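You operate a simulated robot arm through the tools that you are given. There is no shell and no other tool. Be economical: measure what you need, move in short steps, check, and stop when the job is done.

Carry out the task below with a simulated robot arm. There is one attempt and no reset: what you move stays moved.

TASK
Set the red stop to 29.

It is judged by the outcome, as a careful person would: the job done as asked, and still so three seconds after it is handed in. It fails if anything else is knocked over, pushed out of place, dropped, spilled or broken.

THE ROBOT
A 7-joint arm with a two-finger parallel gripper, fixed in place. Base frame: the origin is at the foot of the arm, x ahead of it, y to its left, z up. Lengths are in cm, angles in degrees, forces in N, time in s.
Its first joint turns from -66.0 to 66.0 degrees. Payload 2.6 kg.
Tool frame: the origin (TCP) lies between the finger pads and is the grasp point; the fingertips stand 3 cm ahead of it; z points along the fingers, y is the line along which they close. The gripper opens to 9.4 cm. The fingers are 2.8 cm wide and 1 cm thick; the gripper's body (5 by 9.6 cm) begins 5.5 cm behind the TCP.
Orientation is told as [roll, pitch, yaw] about the base's x, y, z axes, in that order, counted from this pose: with the fingers straight down and closing along the base's y, the tool's x points along the base's -x, its y along +y and its z along -z.

THE INTERFACE
- The arm moves only by the tool apply_moves. Its arguments are lists of equal length, an entry for each row: "hand": the gripper command, from -1 (shut) to 1 (fully open), values between in proportion; "linear": the shift along the tool's x, y, z in cm, a list of three; "delta_rot": the turn, a rotation vector about the tool's x, y, z in degrees, a list of three. In form: {"hand": [hand, ...], "linear": [[x, y, z], ...], "delta_rot": [[ax, ay, az], ...]}. A call has 1 to 20 rows; each row shifts and turns the commanded pose from where the row before left it, along the tool's axes as they then stand. A row lasts 0.2 s, in which the tool goes at most 5 cm and 8.6 degrees; a call with a longer step from one row to the next is refused whole, and so is a gripper value outside its range. A pose out of reach is approached as far as the arm can. The call stops where the force on the tool passes 40 N (or 10 N more than at its start, if that is more) or the arm is blocked; 0.2 s more then pass. The fingers move at their own pace (about 7.2 cm/s each) and stop on an object; they squeeze with about 33 N. The grip force told is the motor's: it shows also when the fingers shut on nothing. Time passes only in rows, and 0.2 s behind the last, so rows that do not move let the fingers close. It gives the time, the measured TCP pose, the force on the tool (base axes), the opening and the grip force at its end, in the units of the frame above (readings bear some noise), and new pictures: "show" is both (left out), scene, wrist or none.
- Cameras (640 x 400 px; columns grow to the right, rows downward): "scene" is fixed at [3.47, 42.6, 57.45]; the picture's right is [-0.81, -0.59, 0.00], its down [-0.27, 0.37, -0.89] and it looks along [0.52, -0.71, -0.46] (base axes); focal length 336 px, centre (320, 200). "wrist" rides on the gripper at [-3.7, 0, -5.8] in the tool frame; the picture's right is [0.00, -1.00, 0.00], its down [0.97, 0.00, -0.24] and it looks along [0.24, 0.00, 0.97] (tool axes); focal length 218 px, centre (320, 200).
- measure_at(camera, pixels): for up to 12 pixels [column, row] of the newest picture of that camera ("zoom" is the newest enlarged one), the place [x, y, z] in the base frame of the surface seen there, good to about 0.3 cm. No time passes.
- zoom(camera, box): a new picture of the part [left, top, right, bottom] of that camera's present view, enlarged. No time passes.
- close_job(): hands the job in; it is judged then, once.

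Work in short steps. Measure before you move; look again where a grasp or a placing could have gone wrong, and mend it. You have 60 turns and 120 pictures in all, the two below and enlarged ones among them. Open the gripper and draw the arm clear of the work before you hand the job in, unless the task says otherwise; then end with one line.

The tools are called after "Emit:" as a command line: name --argument value ..., lists and objects as JSON in quotes. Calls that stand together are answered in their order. apply_moves: Moves the arm, as the interface text tells. Its arguments: {"type":"object","properties":{"hand":{"type":"array","items":{"type":"number"}},"linear":{"type":"array","items":{"type":"array","items":{"type":"number"}}},"delta_rot":{"type":"array","items":{"type":"array","items":{"type":"number"}}},"show":{"type":"string","enum":["both","scene","wrist","none"]}},"required":["hand","linear","delta_rot"]} The other tools are called the same way: measure_at (camera, pixels) gives the place of the surface under pixels of a picture; zoom (camera, box) takes an enlarged picture of a part of a camera's view; close_job () hands the job in.

At the start:

```text
time_s: 0.0
eef_pos: [35.36, -7.14, 36.2]
orientation: [-0.1, 0.0, 0.0]
force: [0.6, 0.0, -0.6]
grip_width: 9.4
finger_force: 0.0
```

scene: 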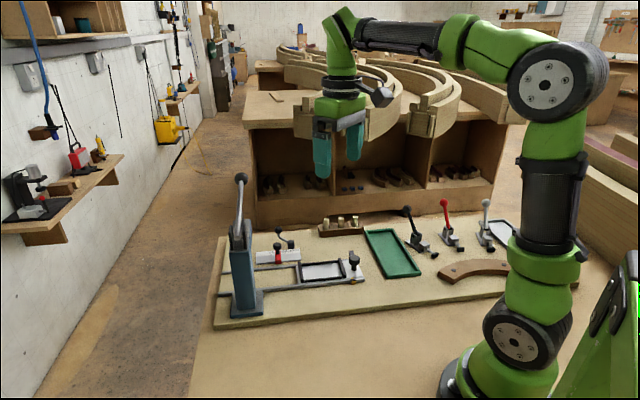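
wrist: 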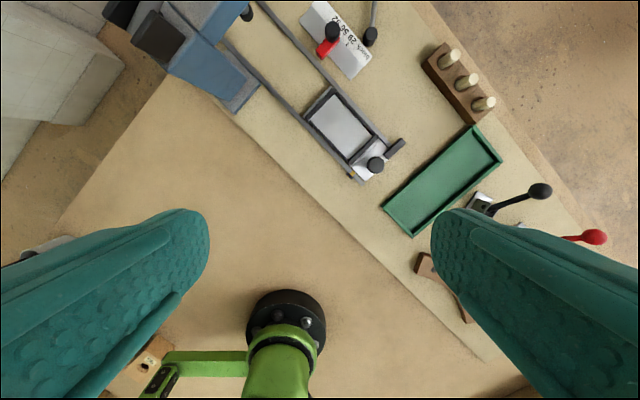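

The red stop seems to sit on a scaled plate near scene (278,250) / wrist (330,40). I zoom in on both.

Emit:
zoom --camera "scene" --box '[210, 210, 370, 310]'

Emit:
zoom --camera "wrist" --box '[260, 0, 420, 100]'

```text
4.00 times, centred on (290, 260) of scene
```

zoom: 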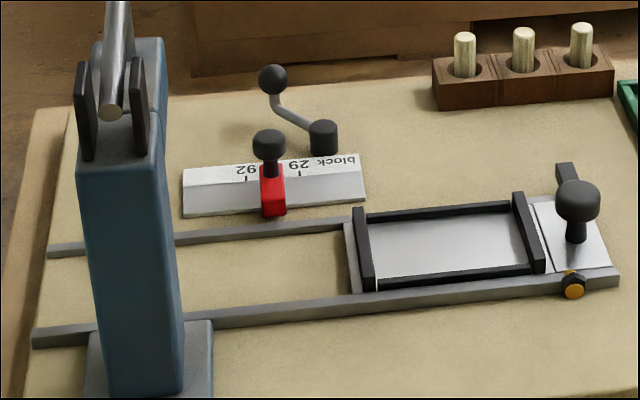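

```text
4.00 times, centred on (340, 50) of wrist
```

zoom: 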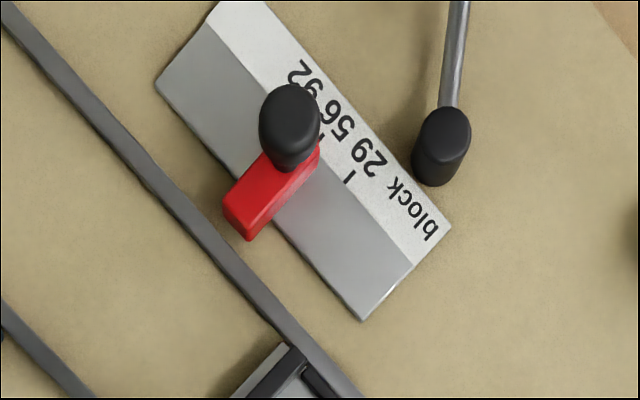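

The plate carries marks 29, 56 and 92, with the stop at about 56. I measure the stop, marks and nearby lever.

Emit:
measure_at --camera "wrist" --pixels '[[332, 28], [331, 47], [325, 50], [347, 45], [354, 42], [300, 20], [315, 2], [372, 57], [350, 79], [371, 36], [374, 10], [320, 56]]'

Emit:
measure_at --camera "scene" --pixels '[[277, 246], [278, 257], [278, 263], [285, 253], [271, 255], [256, 255], [300, 249], [371, 244], [278, 229], [291, 244], [256, 263], [301, 258]]'

```text
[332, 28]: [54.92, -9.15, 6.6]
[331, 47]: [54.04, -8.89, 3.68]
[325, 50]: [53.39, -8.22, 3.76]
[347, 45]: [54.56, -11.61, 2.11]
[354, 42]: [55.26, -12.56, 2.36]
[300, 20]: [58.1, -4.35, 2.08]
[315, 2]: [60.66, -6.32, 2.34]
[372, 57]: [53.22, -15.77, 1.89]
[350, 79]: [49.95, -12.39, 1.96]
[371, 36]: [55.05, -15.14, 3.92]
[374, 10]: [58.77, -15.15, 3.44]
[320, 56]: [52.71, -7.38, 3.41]
```

```text
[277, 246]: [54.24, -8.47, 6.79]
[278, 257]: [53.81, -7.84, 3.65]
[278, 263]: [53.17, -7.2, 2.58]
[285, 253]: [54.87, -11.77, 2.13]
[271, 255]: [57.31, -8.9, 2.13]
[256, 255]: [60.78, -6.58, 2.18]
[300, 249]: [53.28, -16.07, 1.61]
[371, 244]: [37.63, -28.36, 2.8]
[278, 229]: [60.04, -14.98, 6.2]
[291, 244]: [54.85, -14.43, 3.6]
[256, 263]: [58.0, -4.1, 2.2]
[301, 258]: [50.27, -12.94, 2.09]
```

Emit:
measure_at --camera "scene" --pixels '[[241, 178], [238, 225], [246, 270], [247, 305], [262, 303], [310, 300], [250, 380], [315, 217], [278, 228], [233, 245], [253, 240]]'

Emit:
measure_at --camera "wrist" --pixels '[[237, 105], [225, 60], [245, 12], [200, 15], [155, 40], [260, 90], [180, 150], [334, 40]]'

```text
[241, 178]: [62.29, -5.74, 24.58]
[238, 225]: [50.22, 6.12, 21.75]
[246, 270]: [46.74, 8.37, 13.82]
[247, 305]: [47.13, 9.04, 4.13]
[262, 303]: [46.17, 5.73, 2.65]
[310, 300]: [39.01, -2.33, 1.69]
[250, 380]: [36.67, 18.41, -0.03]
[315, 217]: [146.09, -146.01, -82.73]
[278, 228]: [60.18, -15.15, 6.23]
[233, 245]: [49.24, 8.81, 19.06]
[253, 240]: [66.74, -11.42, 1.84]
```

```text
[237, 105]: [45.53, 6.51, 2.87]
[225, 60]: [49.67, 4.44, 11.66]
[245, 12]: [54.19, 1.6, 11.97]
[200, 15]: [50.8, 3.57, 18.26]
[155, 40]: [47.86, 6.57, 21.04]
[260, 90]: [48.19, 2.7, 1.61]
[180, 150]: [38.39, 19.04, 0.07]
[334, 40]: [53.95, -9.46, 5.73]
```

Emit:
zoom --camera "scene" --box '[200, 0, 440, 150]'

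Emit:
measure_at --camera "scene" --pixels '[[320, 170], [320, 130], [352, 150], [342, 105], [340, 85], [378, 97], [336, 60], [335, 25], [240, 200], [241, 190], [240, 215]]'

Emit:
zoom --camera "scene" --box '[200, 160, 300, 222]'

Emit:
zoom --camera "wrist" --box '[80, 0, 320, 150]'

```text
2.67 times, centred on (320, 75) of scene
```

zoom: 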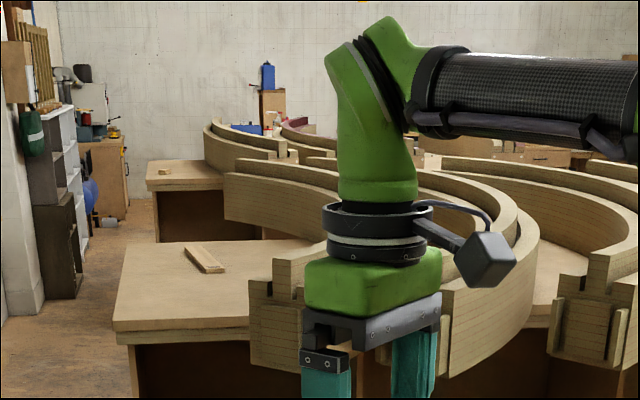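

```text
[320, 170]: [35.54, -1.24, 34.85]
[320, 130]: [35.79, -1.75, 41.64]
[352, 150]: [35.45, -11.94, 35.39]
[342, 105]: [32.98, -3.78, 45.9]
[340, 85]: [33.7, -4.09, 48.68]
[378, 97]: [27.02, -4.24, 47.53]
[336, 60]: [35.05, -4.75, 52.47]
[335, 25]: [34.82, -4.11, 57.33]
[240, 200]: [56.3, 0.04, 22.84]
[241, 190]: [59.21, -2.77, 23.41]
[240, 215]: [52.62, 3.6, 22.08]
```

```text
6.40 times, centred on (250, 191) of scene
```

zoom: 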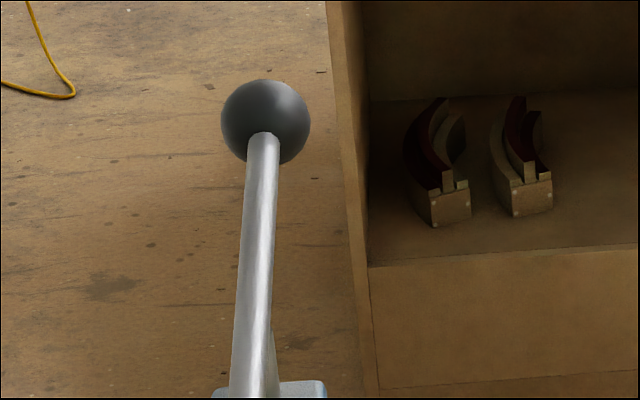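

```text
2.67 times, centred on (200, 75) of wrist
```

zoom: 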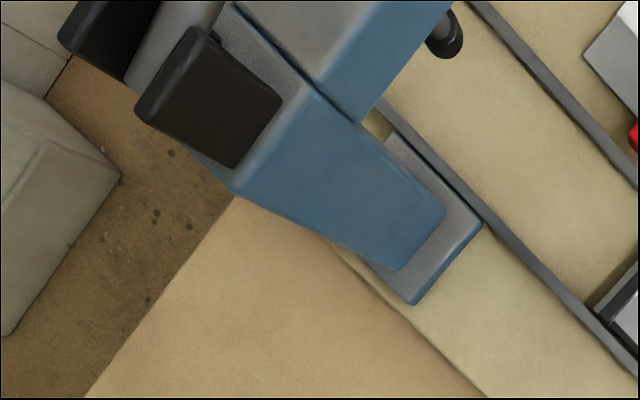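

Layout: board top is z≈1.7, scale plate top is z≈2.1, and the stop's knob is near (54.4,-8.8, z≈7). The press head and lever rise on the upper-left side. I turn the yaw to 47° so the fingers close across the plate and the hand's narrow side faces the press, then go above for a look.

Emit:
apply_moves --hand '[1, 1, 1, 1, 1, 1, 1, 1, 1, 1, 1, 1, 1]' --linear '[[0, 0, 0], [0, 0, 0], [0, 0, 0], [0, 0, 0], [0, 0, 0], [0, 0, 0], [-1.7, -2.52, 2], [-1.7, -2.52, 2], [-1.7, -2.52, 2], [-1.7, -2.52, 2], [-1.7, -2.52, 2], [-1.7, -2.52, 2], [0, 0, 0]]' --delta_rot '[[0, 0, -7.83], [0, 0, -7.83], [0, 0, -7.83], [0, 0, -7.83], [0, 0, -7.83], [0, 0, -7.83], [0, 0, 0], [0, 0, 0], [0, 0, 0], [0, 0, 0], [0, 0, 0], [0, 0, 0], [0, 0, 0]]'

```text
time_s: 2.8
eef_pos: [53.6, -9.99, 24.35]
orientation: [0.0, 0.0, 47.0]
force: [1.0, 0.3, -0.3]
grip_width: 9.4
finger_force: 0.1
```

scene: 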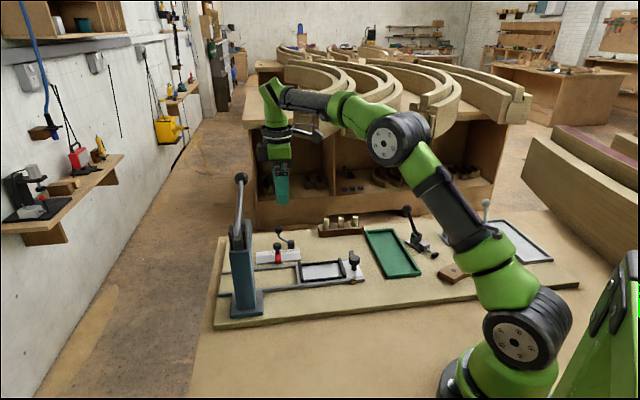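
wrist: 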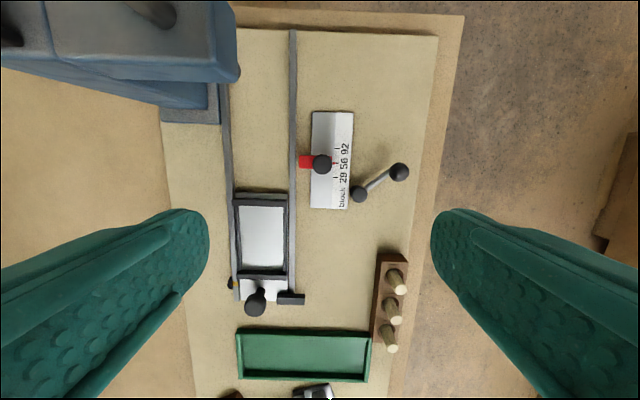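

Emit:
zoom --camera "wrist" --box '[272, 100, 432, 220]'

Emit:
zoom --camera "scene" --box '[200, 70, 360, 270]'

Emit:
measure_at --camera "wrist" --pixels '[[322, 164], [305, 162], [335, 177], [336, 163], [338, 148], [359, 195], [399, 172], [231, 75], [231, 10], [237, 72]]'

```text
3.33 times, centred on (352, 160) of wrist
```

zoom: 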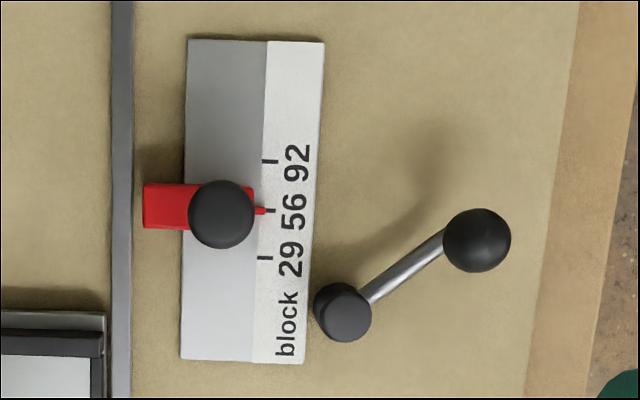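

```text
2.00 times, centred on (280, 170) of scene
```

zoom: 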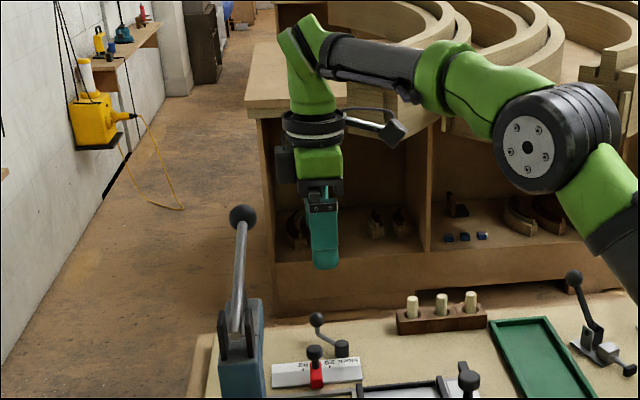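

```text
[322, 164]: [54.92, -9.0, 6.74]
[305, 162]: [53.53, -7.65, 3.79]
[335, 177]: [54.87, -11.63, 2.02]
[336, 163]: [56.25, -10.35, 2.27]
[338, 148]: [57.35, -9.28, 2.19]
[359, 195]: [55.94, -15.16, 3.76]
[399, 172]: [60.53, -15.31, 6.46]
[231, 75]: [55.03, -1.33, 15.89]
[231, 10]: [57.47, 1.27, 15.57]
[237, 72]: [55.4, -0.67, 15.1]
```

The pointer on the stop reads 56, and the knob is about 2.1 cm wide at (54.9,-9.0, z 6.75). I half-close the fingers, centre over the knob and come down to z≈12.

Emit:
apply_moves --hand '[0, 0, 0, 0, 0, 0, 0, 0]' --linear '[[-0.8, -0.13, 0], [-0.8, -0.14, 0], [0, 0, 2.5], [0, 0, 2.5], [0, 0, 2.5], [0, 0, 2.5], [0, 0, 2.3], [0, 0, 0]]' --delta_rot '[[0, 0, 0], [0, 0, 0], [0, 0, 0], [0, 0, 0], [0, 0, 0], [0, 0, 0], [0, 0, 0], [0, 0, 0]]'

```text
time_s: 4.6
eef_pos: [54.63, -9.13, 11.93]
orientation: [0.0, 0.0, 47.0]
force: [-0.7, -0.2, -0.6]
grip_width: 4.69
finger_force: 0.0
```

scene: 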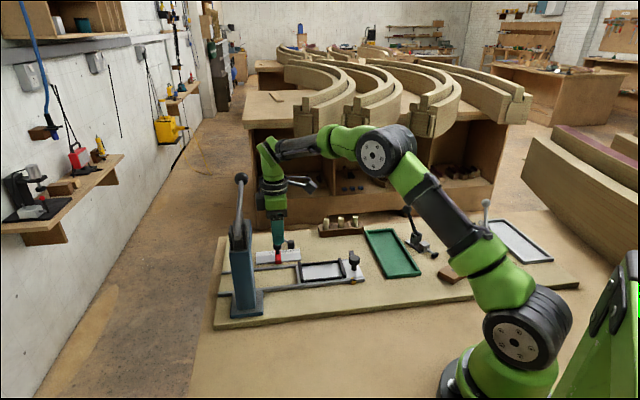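
wrist: 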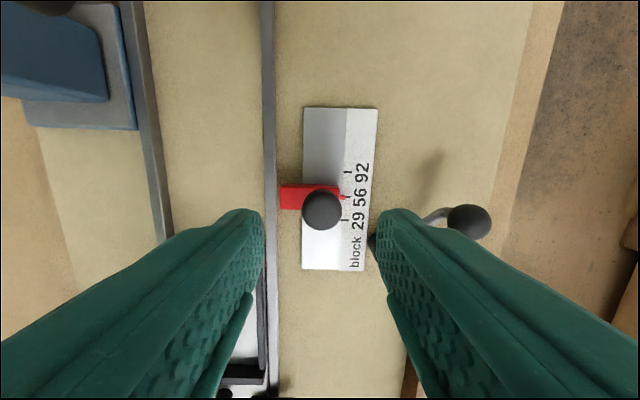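

Emit:
apply_moves --hand '[0, 0, 0]' --linear '[[0, 0, 2.4], [0, 0, 2.3], [0, 0, 0]]' --delta_rot '[[0, 0, 0], [0, 0, 0], [0, 0, 0]]'

Emit:
zoom --camera "wrist" --box '[220, 120, 460, 270]'

Emit:
zoom --camera "scene" --box '[220, 170, 340, 270]'

```text
time_s: 5.4
eef_pos: [54.7, -9.03, 7.21]
orientation: [0.0, 0.0, 47.1]
force: [-0.3, 0.5, -0.6]
grip_width: 4.7
finger_force: 0.0
```

scene: 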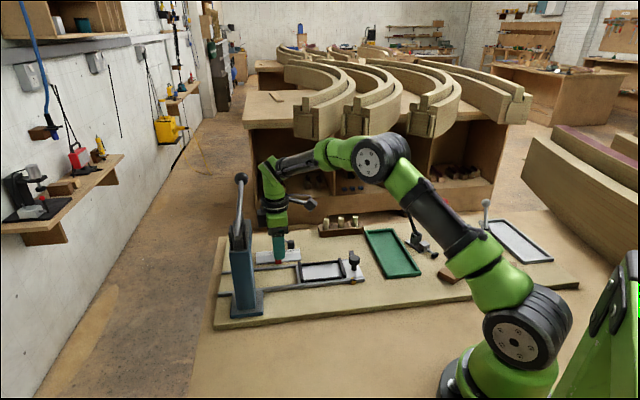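
wrist: 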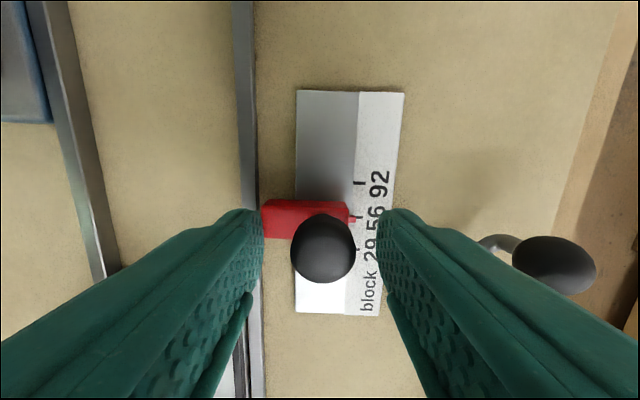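

```text
2.67 times, centred on (340, 195) of wrist
```

zoom: 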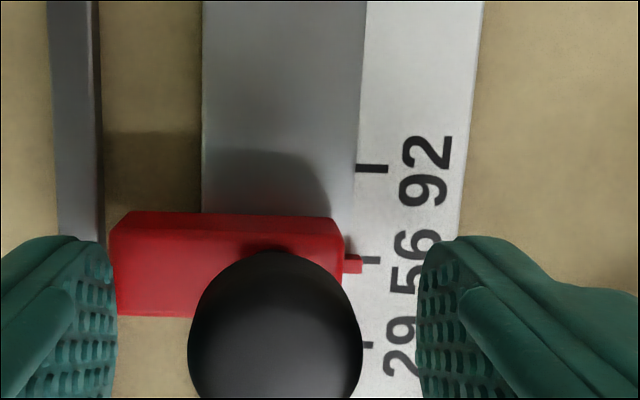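

```text
4.00 times, centred on (280, 220) of scene
```

zoom: 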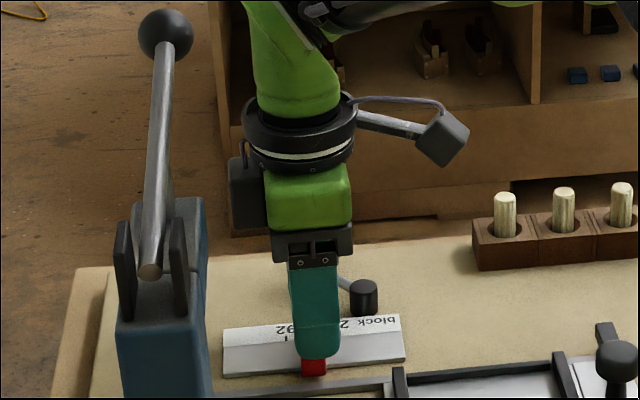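

Fingers straddle the knob cleanly. I close on it.

Emit:
apply_moves --hand '[-1, -1, -1, -1]' --linear '[[0, 0, 0], [0, 0, 0], [0, 0, 0], [0, 0, 0]]' --delta_rot '[[0, 0, 0], [0, 0, 0], [0, 0, 0], [0, 0, 0]]' --show "wrist"

Emit:
measure_at --camera "wrist" --pixels '[[358, 183], [356, 217], [357, 250], [303, 92], [402, 95], [380, 315]]'

```text
time_s: 6.4
eef_pos: [54.61, -9.21, 7.25]
orientation: [-0.3, 0.0, 47.0]
force: [13.4, -7.6, -7.2]
grip_width: 2.11
finger_force: 44.9
```

wrist: 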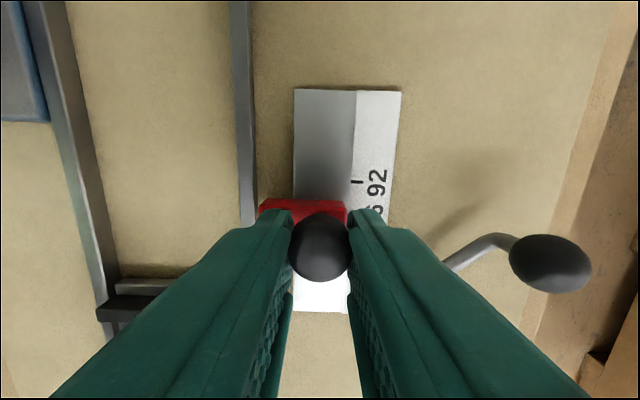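

```text
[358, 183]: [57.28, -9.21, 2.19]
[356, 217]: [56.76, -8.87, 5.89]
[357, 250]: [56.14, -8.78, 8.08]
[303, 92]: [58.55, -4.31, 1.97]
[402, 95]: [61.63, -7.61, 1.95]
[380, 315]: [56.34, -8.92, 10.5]
```

Gripped at 2.1 cm, with a slight sideways load. I ease that and slide the stop about 0.9 cm toward 29.

Emit:
apply_moves --hand '[-1, -1, -1, -1, -1]' --linear '[[0, -0.15, 0], [0.3, 0, 0], [0.3, 0, 0], [0.3, 0, 0], [0, 0, 0]]' --delta_rot '[[0, 0, 0], [0, 0, 0], [0, 0, 0], [0, 0, 0], [0, 0, 0]]'

Emit:
zoom --camera "scene" --box '[240, 220, 320, 270]'

```text
time_s: 7.3
eef_pos: [54.69, -9.39, 7.34]
orientation: [-0.1, -0.5, 47.5]
force: [1.9, -0.4, -0.5]
grip_width: 2.13
finger_force: 44.9
stopped in row 4: the force on the tool passed its limit (the readings are from after the stop); the commanded pose is now the measured one
```

scene: 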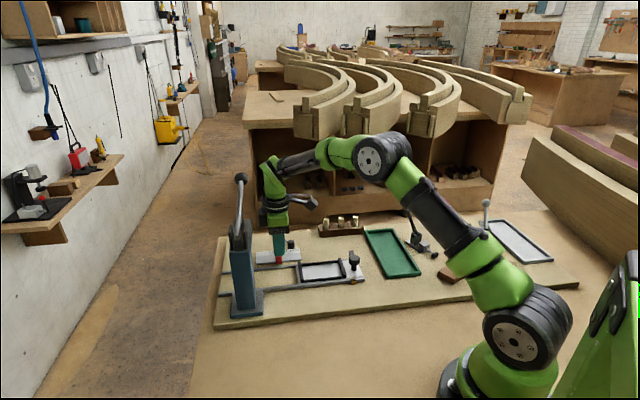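
wrist: 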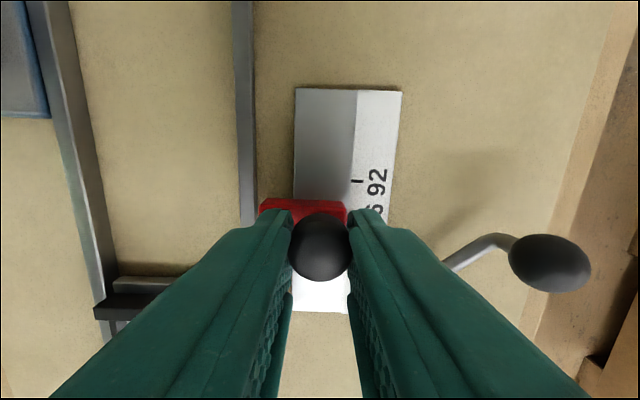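

```text
8.00 times, centred on (280, 245) of scene
```

zoom: 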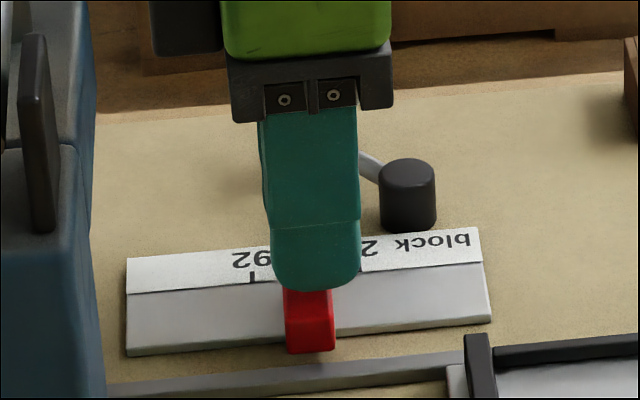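

The stop doesn't move, so it is locked, probably by the crank lever beside the plate. I release, rise and inspect that lever.

Emit:
apply_moves --hand '[0, 0, 0, 0, 0, 0, 0]' --linear '[[0, 0, 0], [0, 0, 0], [0, 0, -2], [0, 0, -2.5], [1, -1, -2.5], [1, -1, 0], [1, -1, 0]]' --delta_rot '[[0, 0, 0], [0, 0, 0], [0, 0, 0], [0, 0, 0], [0, 0, 0], [0, 0, 0], [0, 0, 0]]'

Emit:
zoom --camera "wrist" --box '[260, 80, 500, 230]'

Emit:
zoom --camera "scene" --box '[240, 220, 320, 270]'

```text
time_s: 8.9
eef_pos: [54.74, -13.55, 14.23]
orientation: [-0.3, -0.5, 47.5]
force: [-0.1, 0.4, 0.5]
grip_width: 4.7
finger_force: 0.1
```

scene: 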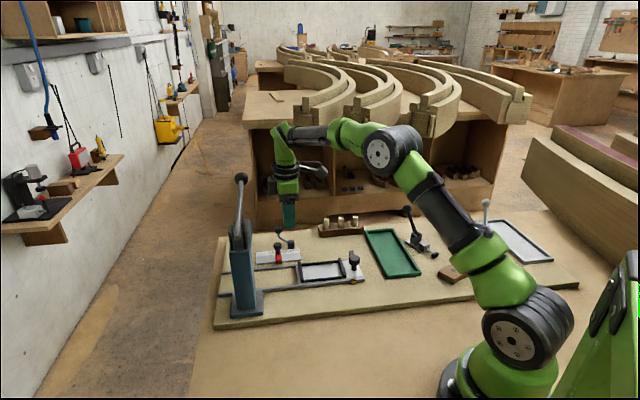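
wrist: 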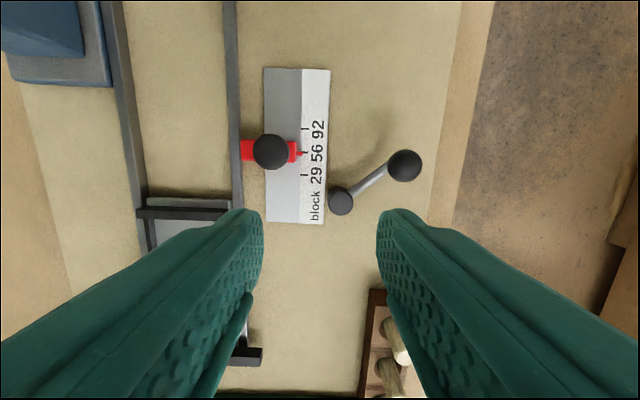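

```text
2.67 times, centred on (380, 155) of wrist
```

zoom: 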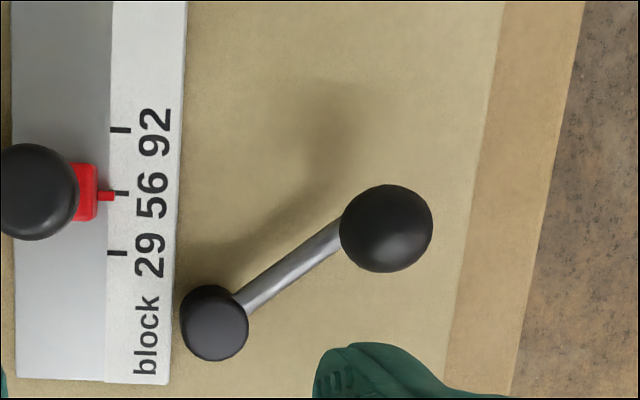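

```text
8.00 times, centred on (280, 245) of scene
```

zoom: 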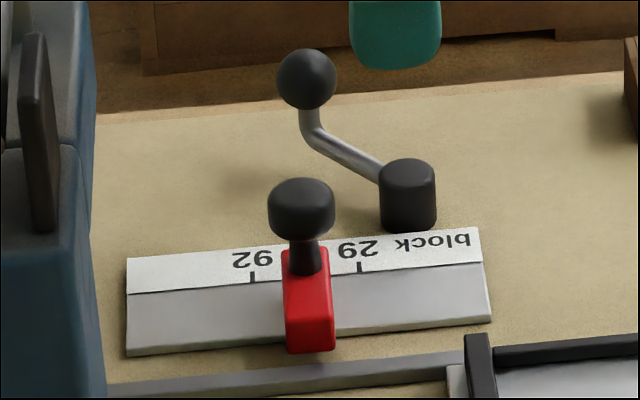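

The lever is a clamp handle pivoting at its hub (55.9,-15.2), with its ball near (60.5,-15.3). I turn to yaw 0 and tilt 20° outward to reach the ball with the fingers straddling it as a fork.

Emit:
apply_moves --hand '[-0.2, -0.2, -0.2, -0.2, -0.2, -0.2, -0.2, -0.2, -0.2, -0.2]' --linear '[[0, 0, 0], [0, 0, 0], [0, 0, 0], [0, 0, 0], [0, 0, 0], [0, 0, 0], [0, 0, 0], [0, 0, 0], [0, 0, 0], [0, 0, 0]]' --delta_rot '[[0, 0, 7.92], [0, 0, 7.92], [0, 0, 7.92], [0, 0, 7.92], [0, 0, 7.92], [0, 0, 7.92], [0, -6.5, 0], [0, -6.5, 0], [0, -6.5, 0], [0, 0, 0]]'

```text
time_s: 11.1
eef_pos: [54.81, -13.42, 14.39]
orientation: [0.3, -20.2, -0.1]
force: [0.9, -0.5, -0.2]
grip_width: 3.76
finger_force: 0.1
```

scene: 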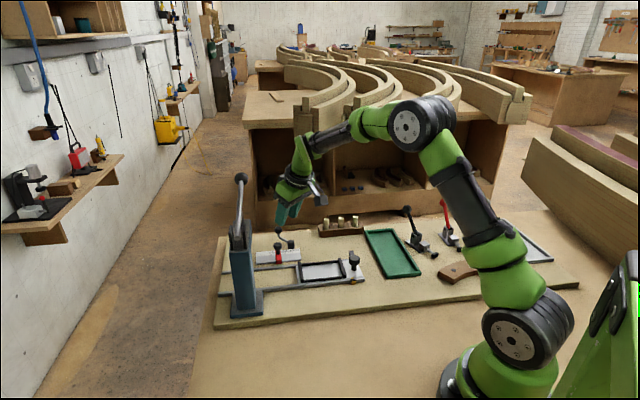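
wrist: 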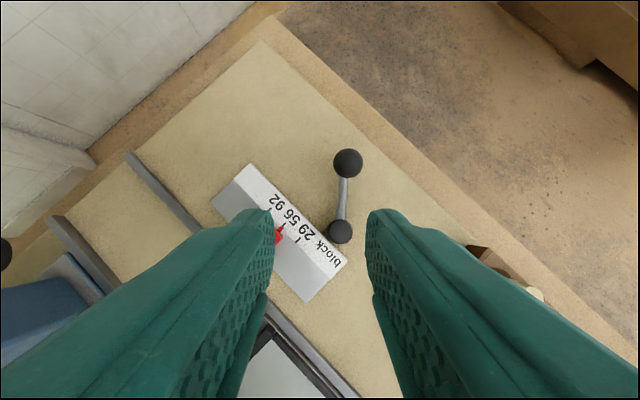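

Emit:
measure_at --camera "wrist" --pixels '[[347, 162], [343, 195], [341, 230], [347, 152], [336, 162], [360, 162], [347, 174]]'

```text
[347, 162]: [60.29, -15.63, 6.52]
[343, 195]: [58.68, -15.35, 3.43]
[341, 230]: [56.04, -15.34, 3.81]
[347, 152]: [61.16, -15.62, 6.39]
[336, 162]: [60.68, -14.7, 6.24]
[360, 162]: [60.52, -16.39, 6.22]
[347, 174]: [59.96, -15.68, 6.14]
```

Emit:
apply_moves --hand '[-0.2, -0.2, -0.2, -0.2, -0.2, -0.2, -0.2]' --linear '[[-0.9, -1.1, 0], [-0.97, -1.03, 0], [0, 0, 2], [0, 0, 2], [0, 0, 2], [0, 0, 2], [0, 0, 0]]' --delta_rot '[[0, 0, 0], [0, 0, 0], [0, 0, 0], [0, 0, 0], [0, 0, 0], [0, 0, 0], [0, 0, 0]]'

Emit:
zoom --camera "scene" --box '[220, 170, 340, 270]'

```text
time_s: 12.7
eef_pos: [59.22, -15.6, 7.51]
orientation: [0.1, -20.0, -0.2]
force: [0.5, -0.1, -0.3]
grip_width: 3.76
finger_force: 0.1
```

scene: 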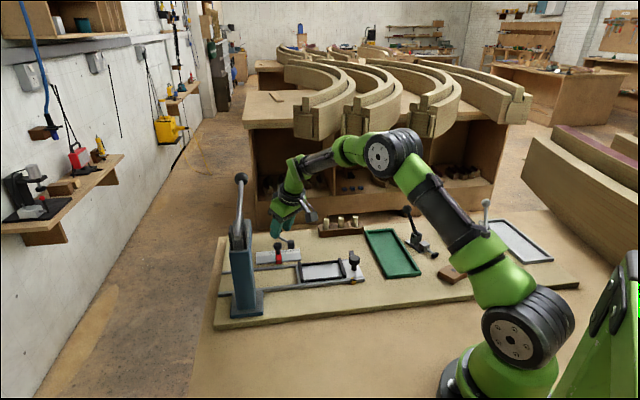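
wrist: 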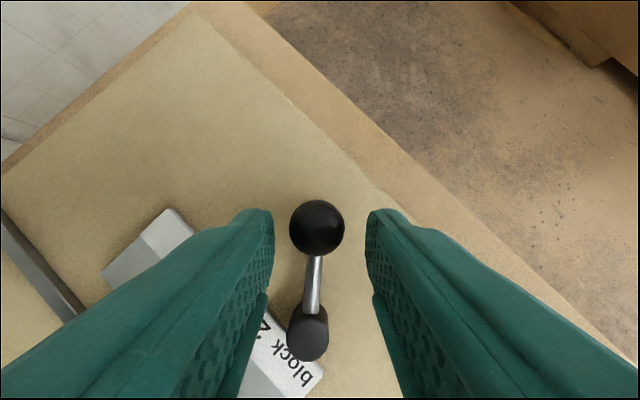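

```text
4.00 times, centred on (280, 220) of scene
```

zoom: 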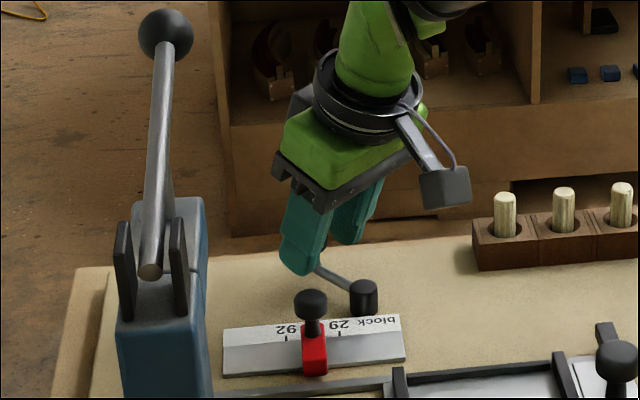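

The fork is well placed around the ball. I narrow it and try swinging clockwise (toward -y, free space) in small steps.

Emit:
apply_moves --hand '[-0.45, -0.45, -0.45, -0.45, -0.45, -0.45]' --linear '[[0, 0, 0], [0, -0.4, 0], [0, -0.4, 0], [0.1, -0.4, 0], [0.15, -0.4, 0], [0, 0, 0]]' --delta_rot '[[0, 0, 0], [0, 0, 0], [0, 0, 0], [0, 0, 0], [0, 0, 0], [0, 0, 0]]' --show "wrist"

```text
time_s: 14.1
eef_pos: [59.01, -17.28, 7.24]
orientation: [0.1, -20.0, -0.1]
force: [0.1, -0.3, 1.0]
grip_width: 2.59
finger_force: 0.1
```

wrist: 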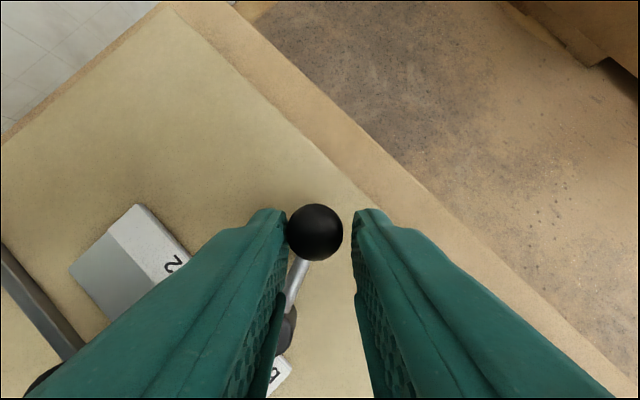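

It swings freely clockwise. I continue along the arc, turning the fork with it.

Emit:
apply_moves --hand '[-0.45, -0.45, -0.45, -0.45, -0.45, -0.45]' --linear '[[0, 0.13, -0.1], [0, 0.13, -0.05], [0, 0.13, 0], [0.03, -0.445, -0.01], [0.03, -0.445, -0.01], [0, 0, 0]]' --delta_rot '[[2.74, 0, 7.52], [2.74, 0, 7.52], [2.74, 0, 7.52], [2.74, 0, 7.52], [2.74, 0, 7.52], [0, 0, 0]]'

Emit:
zoom --camera "scene" --box '[220, 170, 340, 270]'

```text
time_s: 15.5
eef_pos: [58.51, -17.61, 7.51]
orientation: [0.0, -19.9, -40.2]
force: [0.4, 0.1, 1.0]
grip_width: 2.54
finger_force: 0.1
```

scene: 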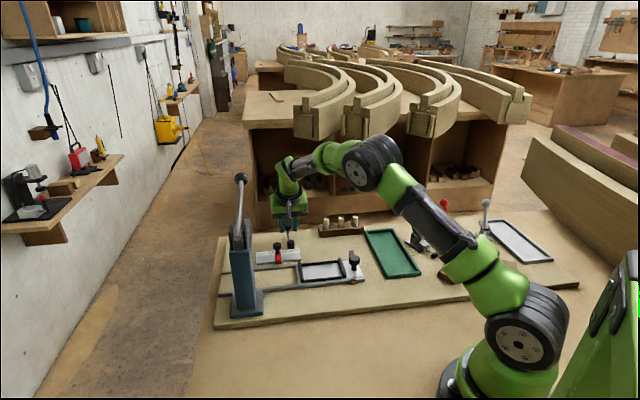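
wrist: 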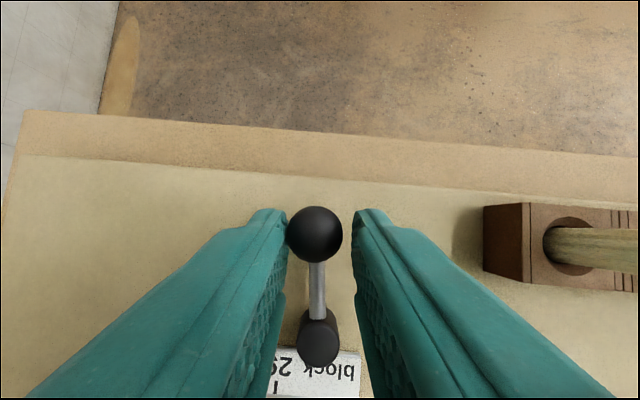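

```text
4.00 times, centred on (280, 220) of scene
```

zoom: 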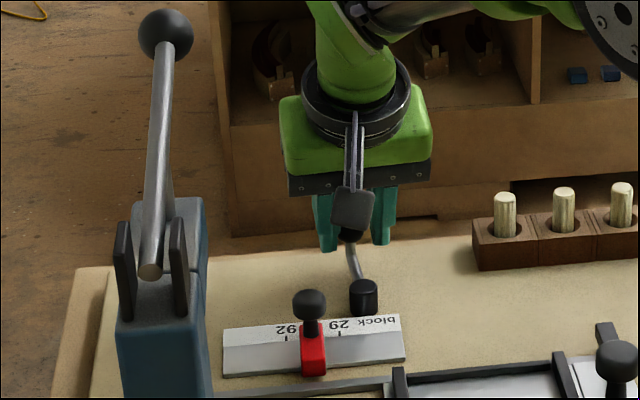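

Emit:
measure_at --camera "wrist" --pixels '[[490, 210], [525, 275], [520, 215], [570, 245]]'

Emit:
apply_moves --hand '[-0.45, -0.45, -0.45, -0.45]' --linear '[[0.03, -0.445, -0.01], [0.03, -0.445, -0.01], [0.03, -0.445, -0.01], [0, 0, 0]]' --delta_rot '[[2.74, 0, 7.52], [2.74, 0, 7.52], [2.74, 0, 7.52], [0, 0, 0]]'

```text
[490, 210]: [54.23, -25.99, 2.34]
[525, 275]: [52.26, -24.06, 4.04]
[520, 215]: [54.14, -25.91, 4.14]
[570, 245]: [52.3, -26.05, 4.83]
```

```text
time_s: 16.5
eef_pos: [57.47, -18.34, 7.52]
orientation: [0.0, -19.9, -64.2]
force: [0.3, -0.3, 0.1]
grip_width: 2.6
finger_force: 0.2
```

scene: 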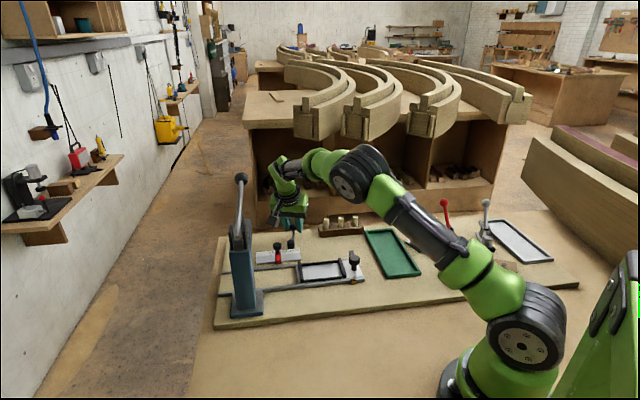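
wrist: 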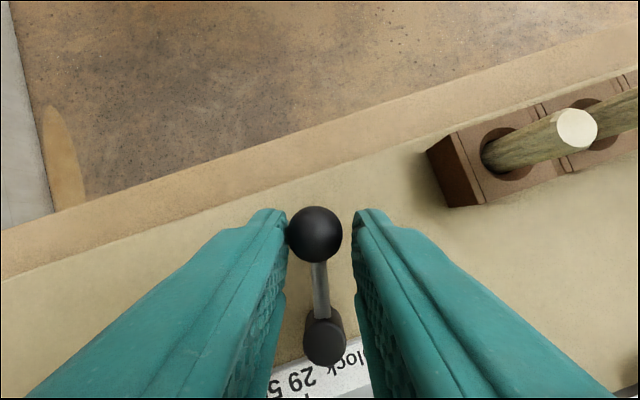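

Still free; I go on to about -88°, which remains clear of the peg block.

Emit:
apply_moves --hand '[-0.45, -0.45, -0.45, -0.45]' --linear '[[0.03, -0.445, -0.01], [0.03, -0.445, -0.01], [0.03, -0.445, -0.01], [0, 0, 0]]' --delta_rot '[[2.74, 0, 7.52], [2.74, 0, 7.52], [2.74, 0, 7.52], [0, 0, 0]]'

```text
time_s: 17.5
eef_pos: [56.1, -18.88, 7.39]
orientation: [0.1, -19.8, -88.2]
force: [-1.3, 0.1, 0.5]
grip_width: 2.59
finger_force: 0.0
```

scene: 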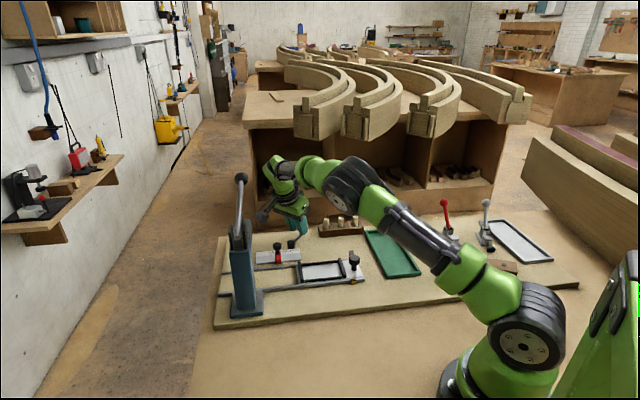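
wrist: 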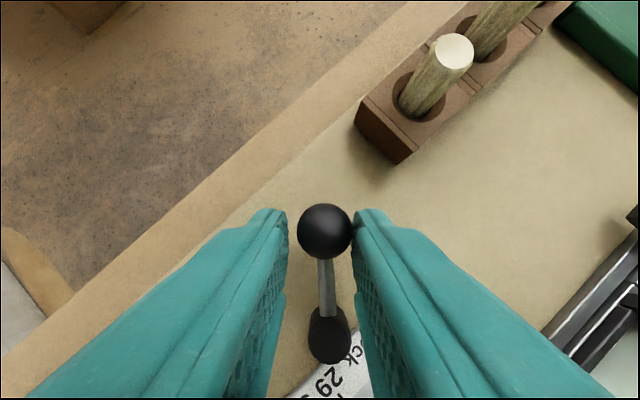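

The lever has swung about 90° freely. I back out, untilt and look at it.

Emit:
apply_moves --hand '[-0.2, -0.2, -0.2, -0.2, -0.2, -0.2, -0.2, -0.2]' --linear '[[0, 0, 0], [0, 0, -2], [0, 0, -2.5], [0, 0, -2.5], [0, 0, -2], [0, 0, 0], [0, 0, 0], [0, 0, 0]]' --delta_rot '[[0, 0, 0], [0, 0, 0], [0, 0, 0], [0, 0, 0], [0, 0, 0], [0, 6.6, 0], [0, 6.6, 0], [0, 6.6, 0]]' --show "scene"

Emit:
apply_moves --hand '[0, 0, 0, 0, 0, 0, 0, 0, 0, 0, 0, 0, 0, 0, 0, 0, 0]' --linear '[[0, 0, 0], [0, 0, 0], [0, 0, 0], [0, 0, 0], [0, 0, 0], [0, 0, 0], [0, 0, 0], [0, 0, 0], [0, 0, 0], [0, 0, 0], [0, 0, 0], [0, 0, 0], [0, 0, 0], [0, 0, 0], [0, 0, 0], [0, 0, 0], [0, 0, 0]]' --delta_rot '[[0, 0, -8.4], [0, 0, -8.4], [0, 0, -8.4], [0, 0, -8.4], [0, 0, -8.4], [0, 0, -8.4], [0, 0, -8.4], [0, 0, -8.4], [0, 0, -8.4], [0, 0, -8.4], [0, 0, -8.4], [0, 0, -8.4], [0, 0, -8.4], [0, 0, -8.4], [0, 0, -8.4], [0, 0, -8.4], [0, 0, 0]]'

Emit:
zoom --camera "scene" --box '[240, 220, 320, 270]'

```text
time_s: 19.3
eef_pos: [56.19, -15.7, 15.81]
orientation: [0.0, 0.0, -88.0]
force: [-0.6, 0.0, 0.3]
grip_width: 3.73
finger_force: 0.0
```

scene: 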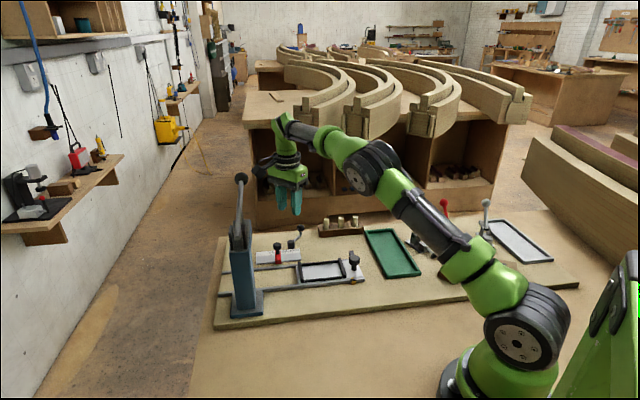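

```text
time_s: 22.9
eef_pos: [56.08, -15.75, 15.82]
orientation: [0.1, 0.0, 46.4]
force: [-0.7, -0.1, -0.1]
grip_width: 4.71
finger_force: 0.1
```

scene: 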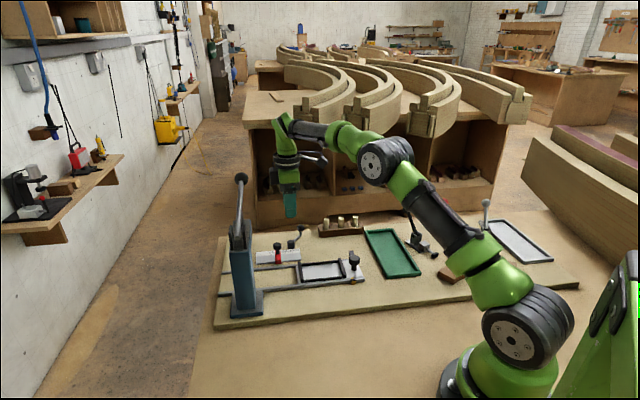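
wrist: 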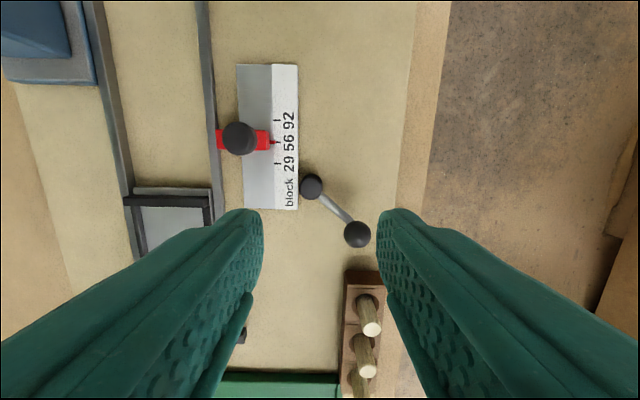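

```text
8.00 times, centred on (280, 245) of scene
```

zoom: 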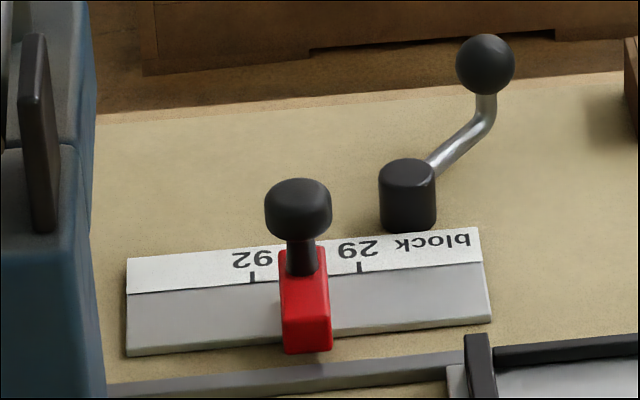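

The lever is now turned about 90° and the stop appears undisturbed. I return over the knob and re-grip it.

Emit:
apply_moves --hand '[0, 0, 0, 0, 0, 0, 0, -1, -1, -1, -1]' --linear '[[-1.3, 1.8, 0], [-1.3, 1.8, 0], [-1.19, 1.85, 0], [0, 0, 2.5], [0, 0, 2.5], [0, 0, 2.5], [0, 0, 1.1], [0, 0, 0], [0, 0, 0], [0, 0, 0], [0, 0, 0]]' --delta_rot '[[0, 0, 0], [0, 0, 0], [0, 0, 0], [0, 0, 0], [0, 0, 0], [0, 0, 0], [0, 0, 0], [0, 0, 0], [0, 0, 0], [0, 0, 0], [0, 0, 0]]'

```text
time_s: 25.3
eef_pos: [54.81, -9.19, 7.26]
orientation: [-0.1, -0.1, 46.2]
force: [-2.3, 2.0, -0.4]
grip_width: 2.14
finger_force: 45.2
```

scene: 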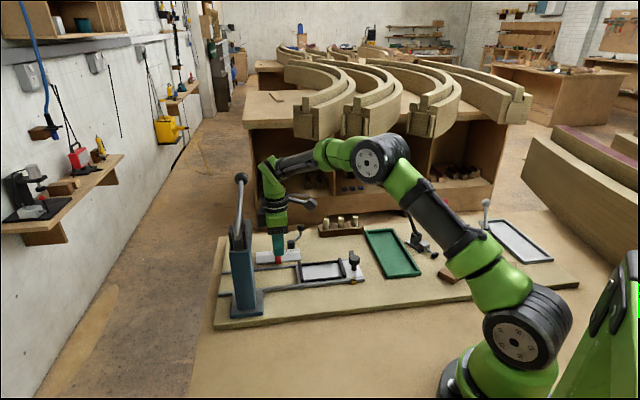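
wrist: 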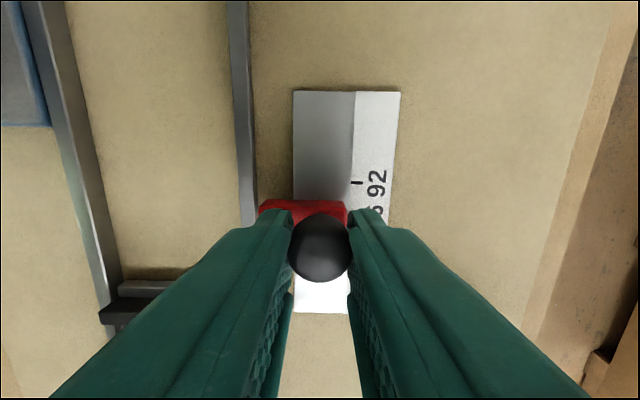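

Gripped with little side load. I slide 0.9 cm toward 29.

Emit:
apply_moves --hand '[-1, -1, -1, -1, -1]' --linear '[[0.2, 0, 0], [0.2, 0, 0], [0.25, 0, 0], [0.25, 0, 0], [0, 0, 0]]' --delta_rot '[[0, 0, 0], [0, 0, 0], [0, 0, 0], [0, 0, 0], [0, 0, 0]]'

Emit:
zoom --camera "scene" --box '[240, 220, 320, 270]'

```text
time_s: 26.5
eef_pos: [54.1, -9.72, 7.22]
orientation: [0.0, 0.1, 46.3]
force: [-4.9, 4.7, 1.9]
grip_width: 2.09
finger_force: 45.0
```

scene: 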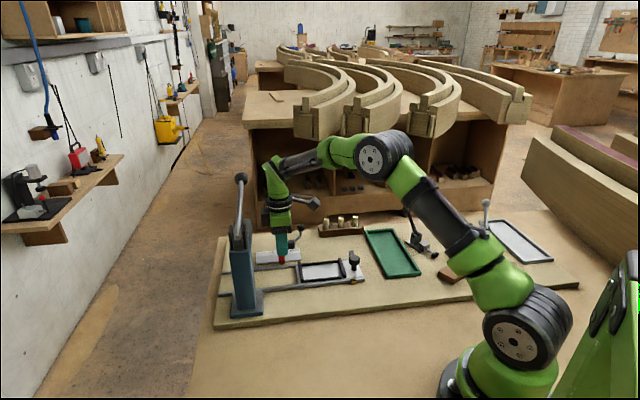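
wrist: 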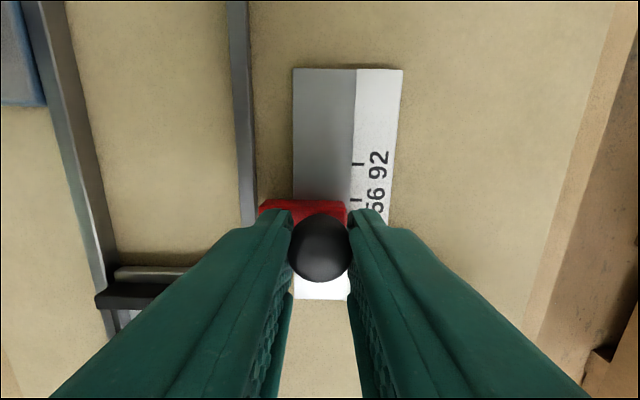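

```text
8.00 times, centred on (280, 245) of scene
```

zoom: 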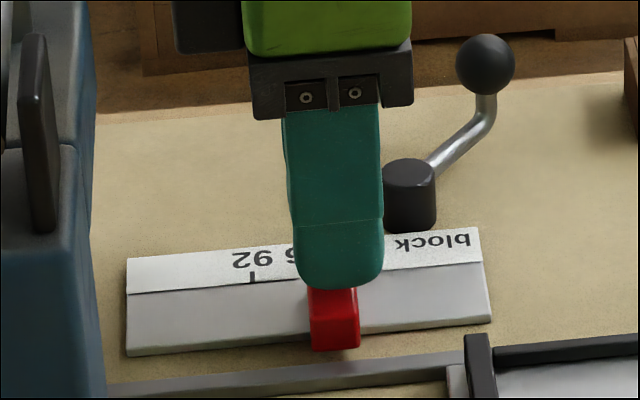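

The stop slides now; the tick spacing works out to about 1.84 cm. I go on 0.92 cm, then open and rise to read it.

Emit:
apply_moves --hand '[-1, -1, -1, -1, -1, -1]' --linear '[[0.23, 0, 0], [0.23, 0, 0], [0.23, 0, 0], [0.23, 0, 0], [0, 0, 0], [0, 0, 0]]' --delta_rot '[[0, 0, 0], [0, 0, 0], [0, 0, 0], [0, 0, 0], [0, 0, 0], [0, 0, 0]]' --show "none"

Emit:
apply_moves --hand '[0, 0, 0, 0]' --linear '[[0, 0, 0], [0, 0, 0], [0, 0, 0], [0, 0, 0]]' --delta_rot '[[0, 0, 0], [0, 0, 0], [0, 0, 0], [0, 0, 0]]' --show "wrist"

Emit:
zoom --camera "wrist" --box '[260, 130, 420, 230]'

```text
time_s: 27.9
eef_pos: [53.47, -10.46, 7.22]
orientation: [0.2, 0.0, 46.4]
force: [-11.4, 12.6, 1.6]
grip_width: 2.1
finger_force: 45.2
```

```text
time_s: 28.9
eef_pos: [53.47, -10.53, 7.31]
orientation: [0.0, 0.2, 46.3]
force: [0.6, 0.8, 0.2]
grip_width: 4.71
finger_force: 0.2
```

wrist: 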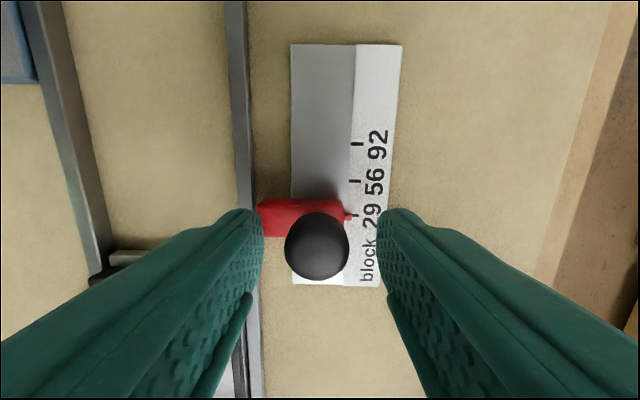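

```text
4.00 times, centred on (340, 180) of wrist
```

zoom: 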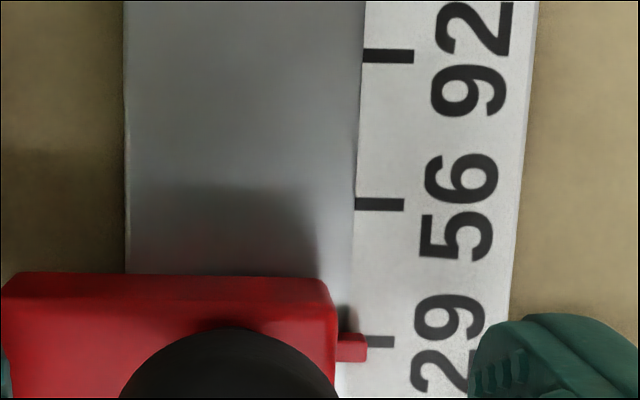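

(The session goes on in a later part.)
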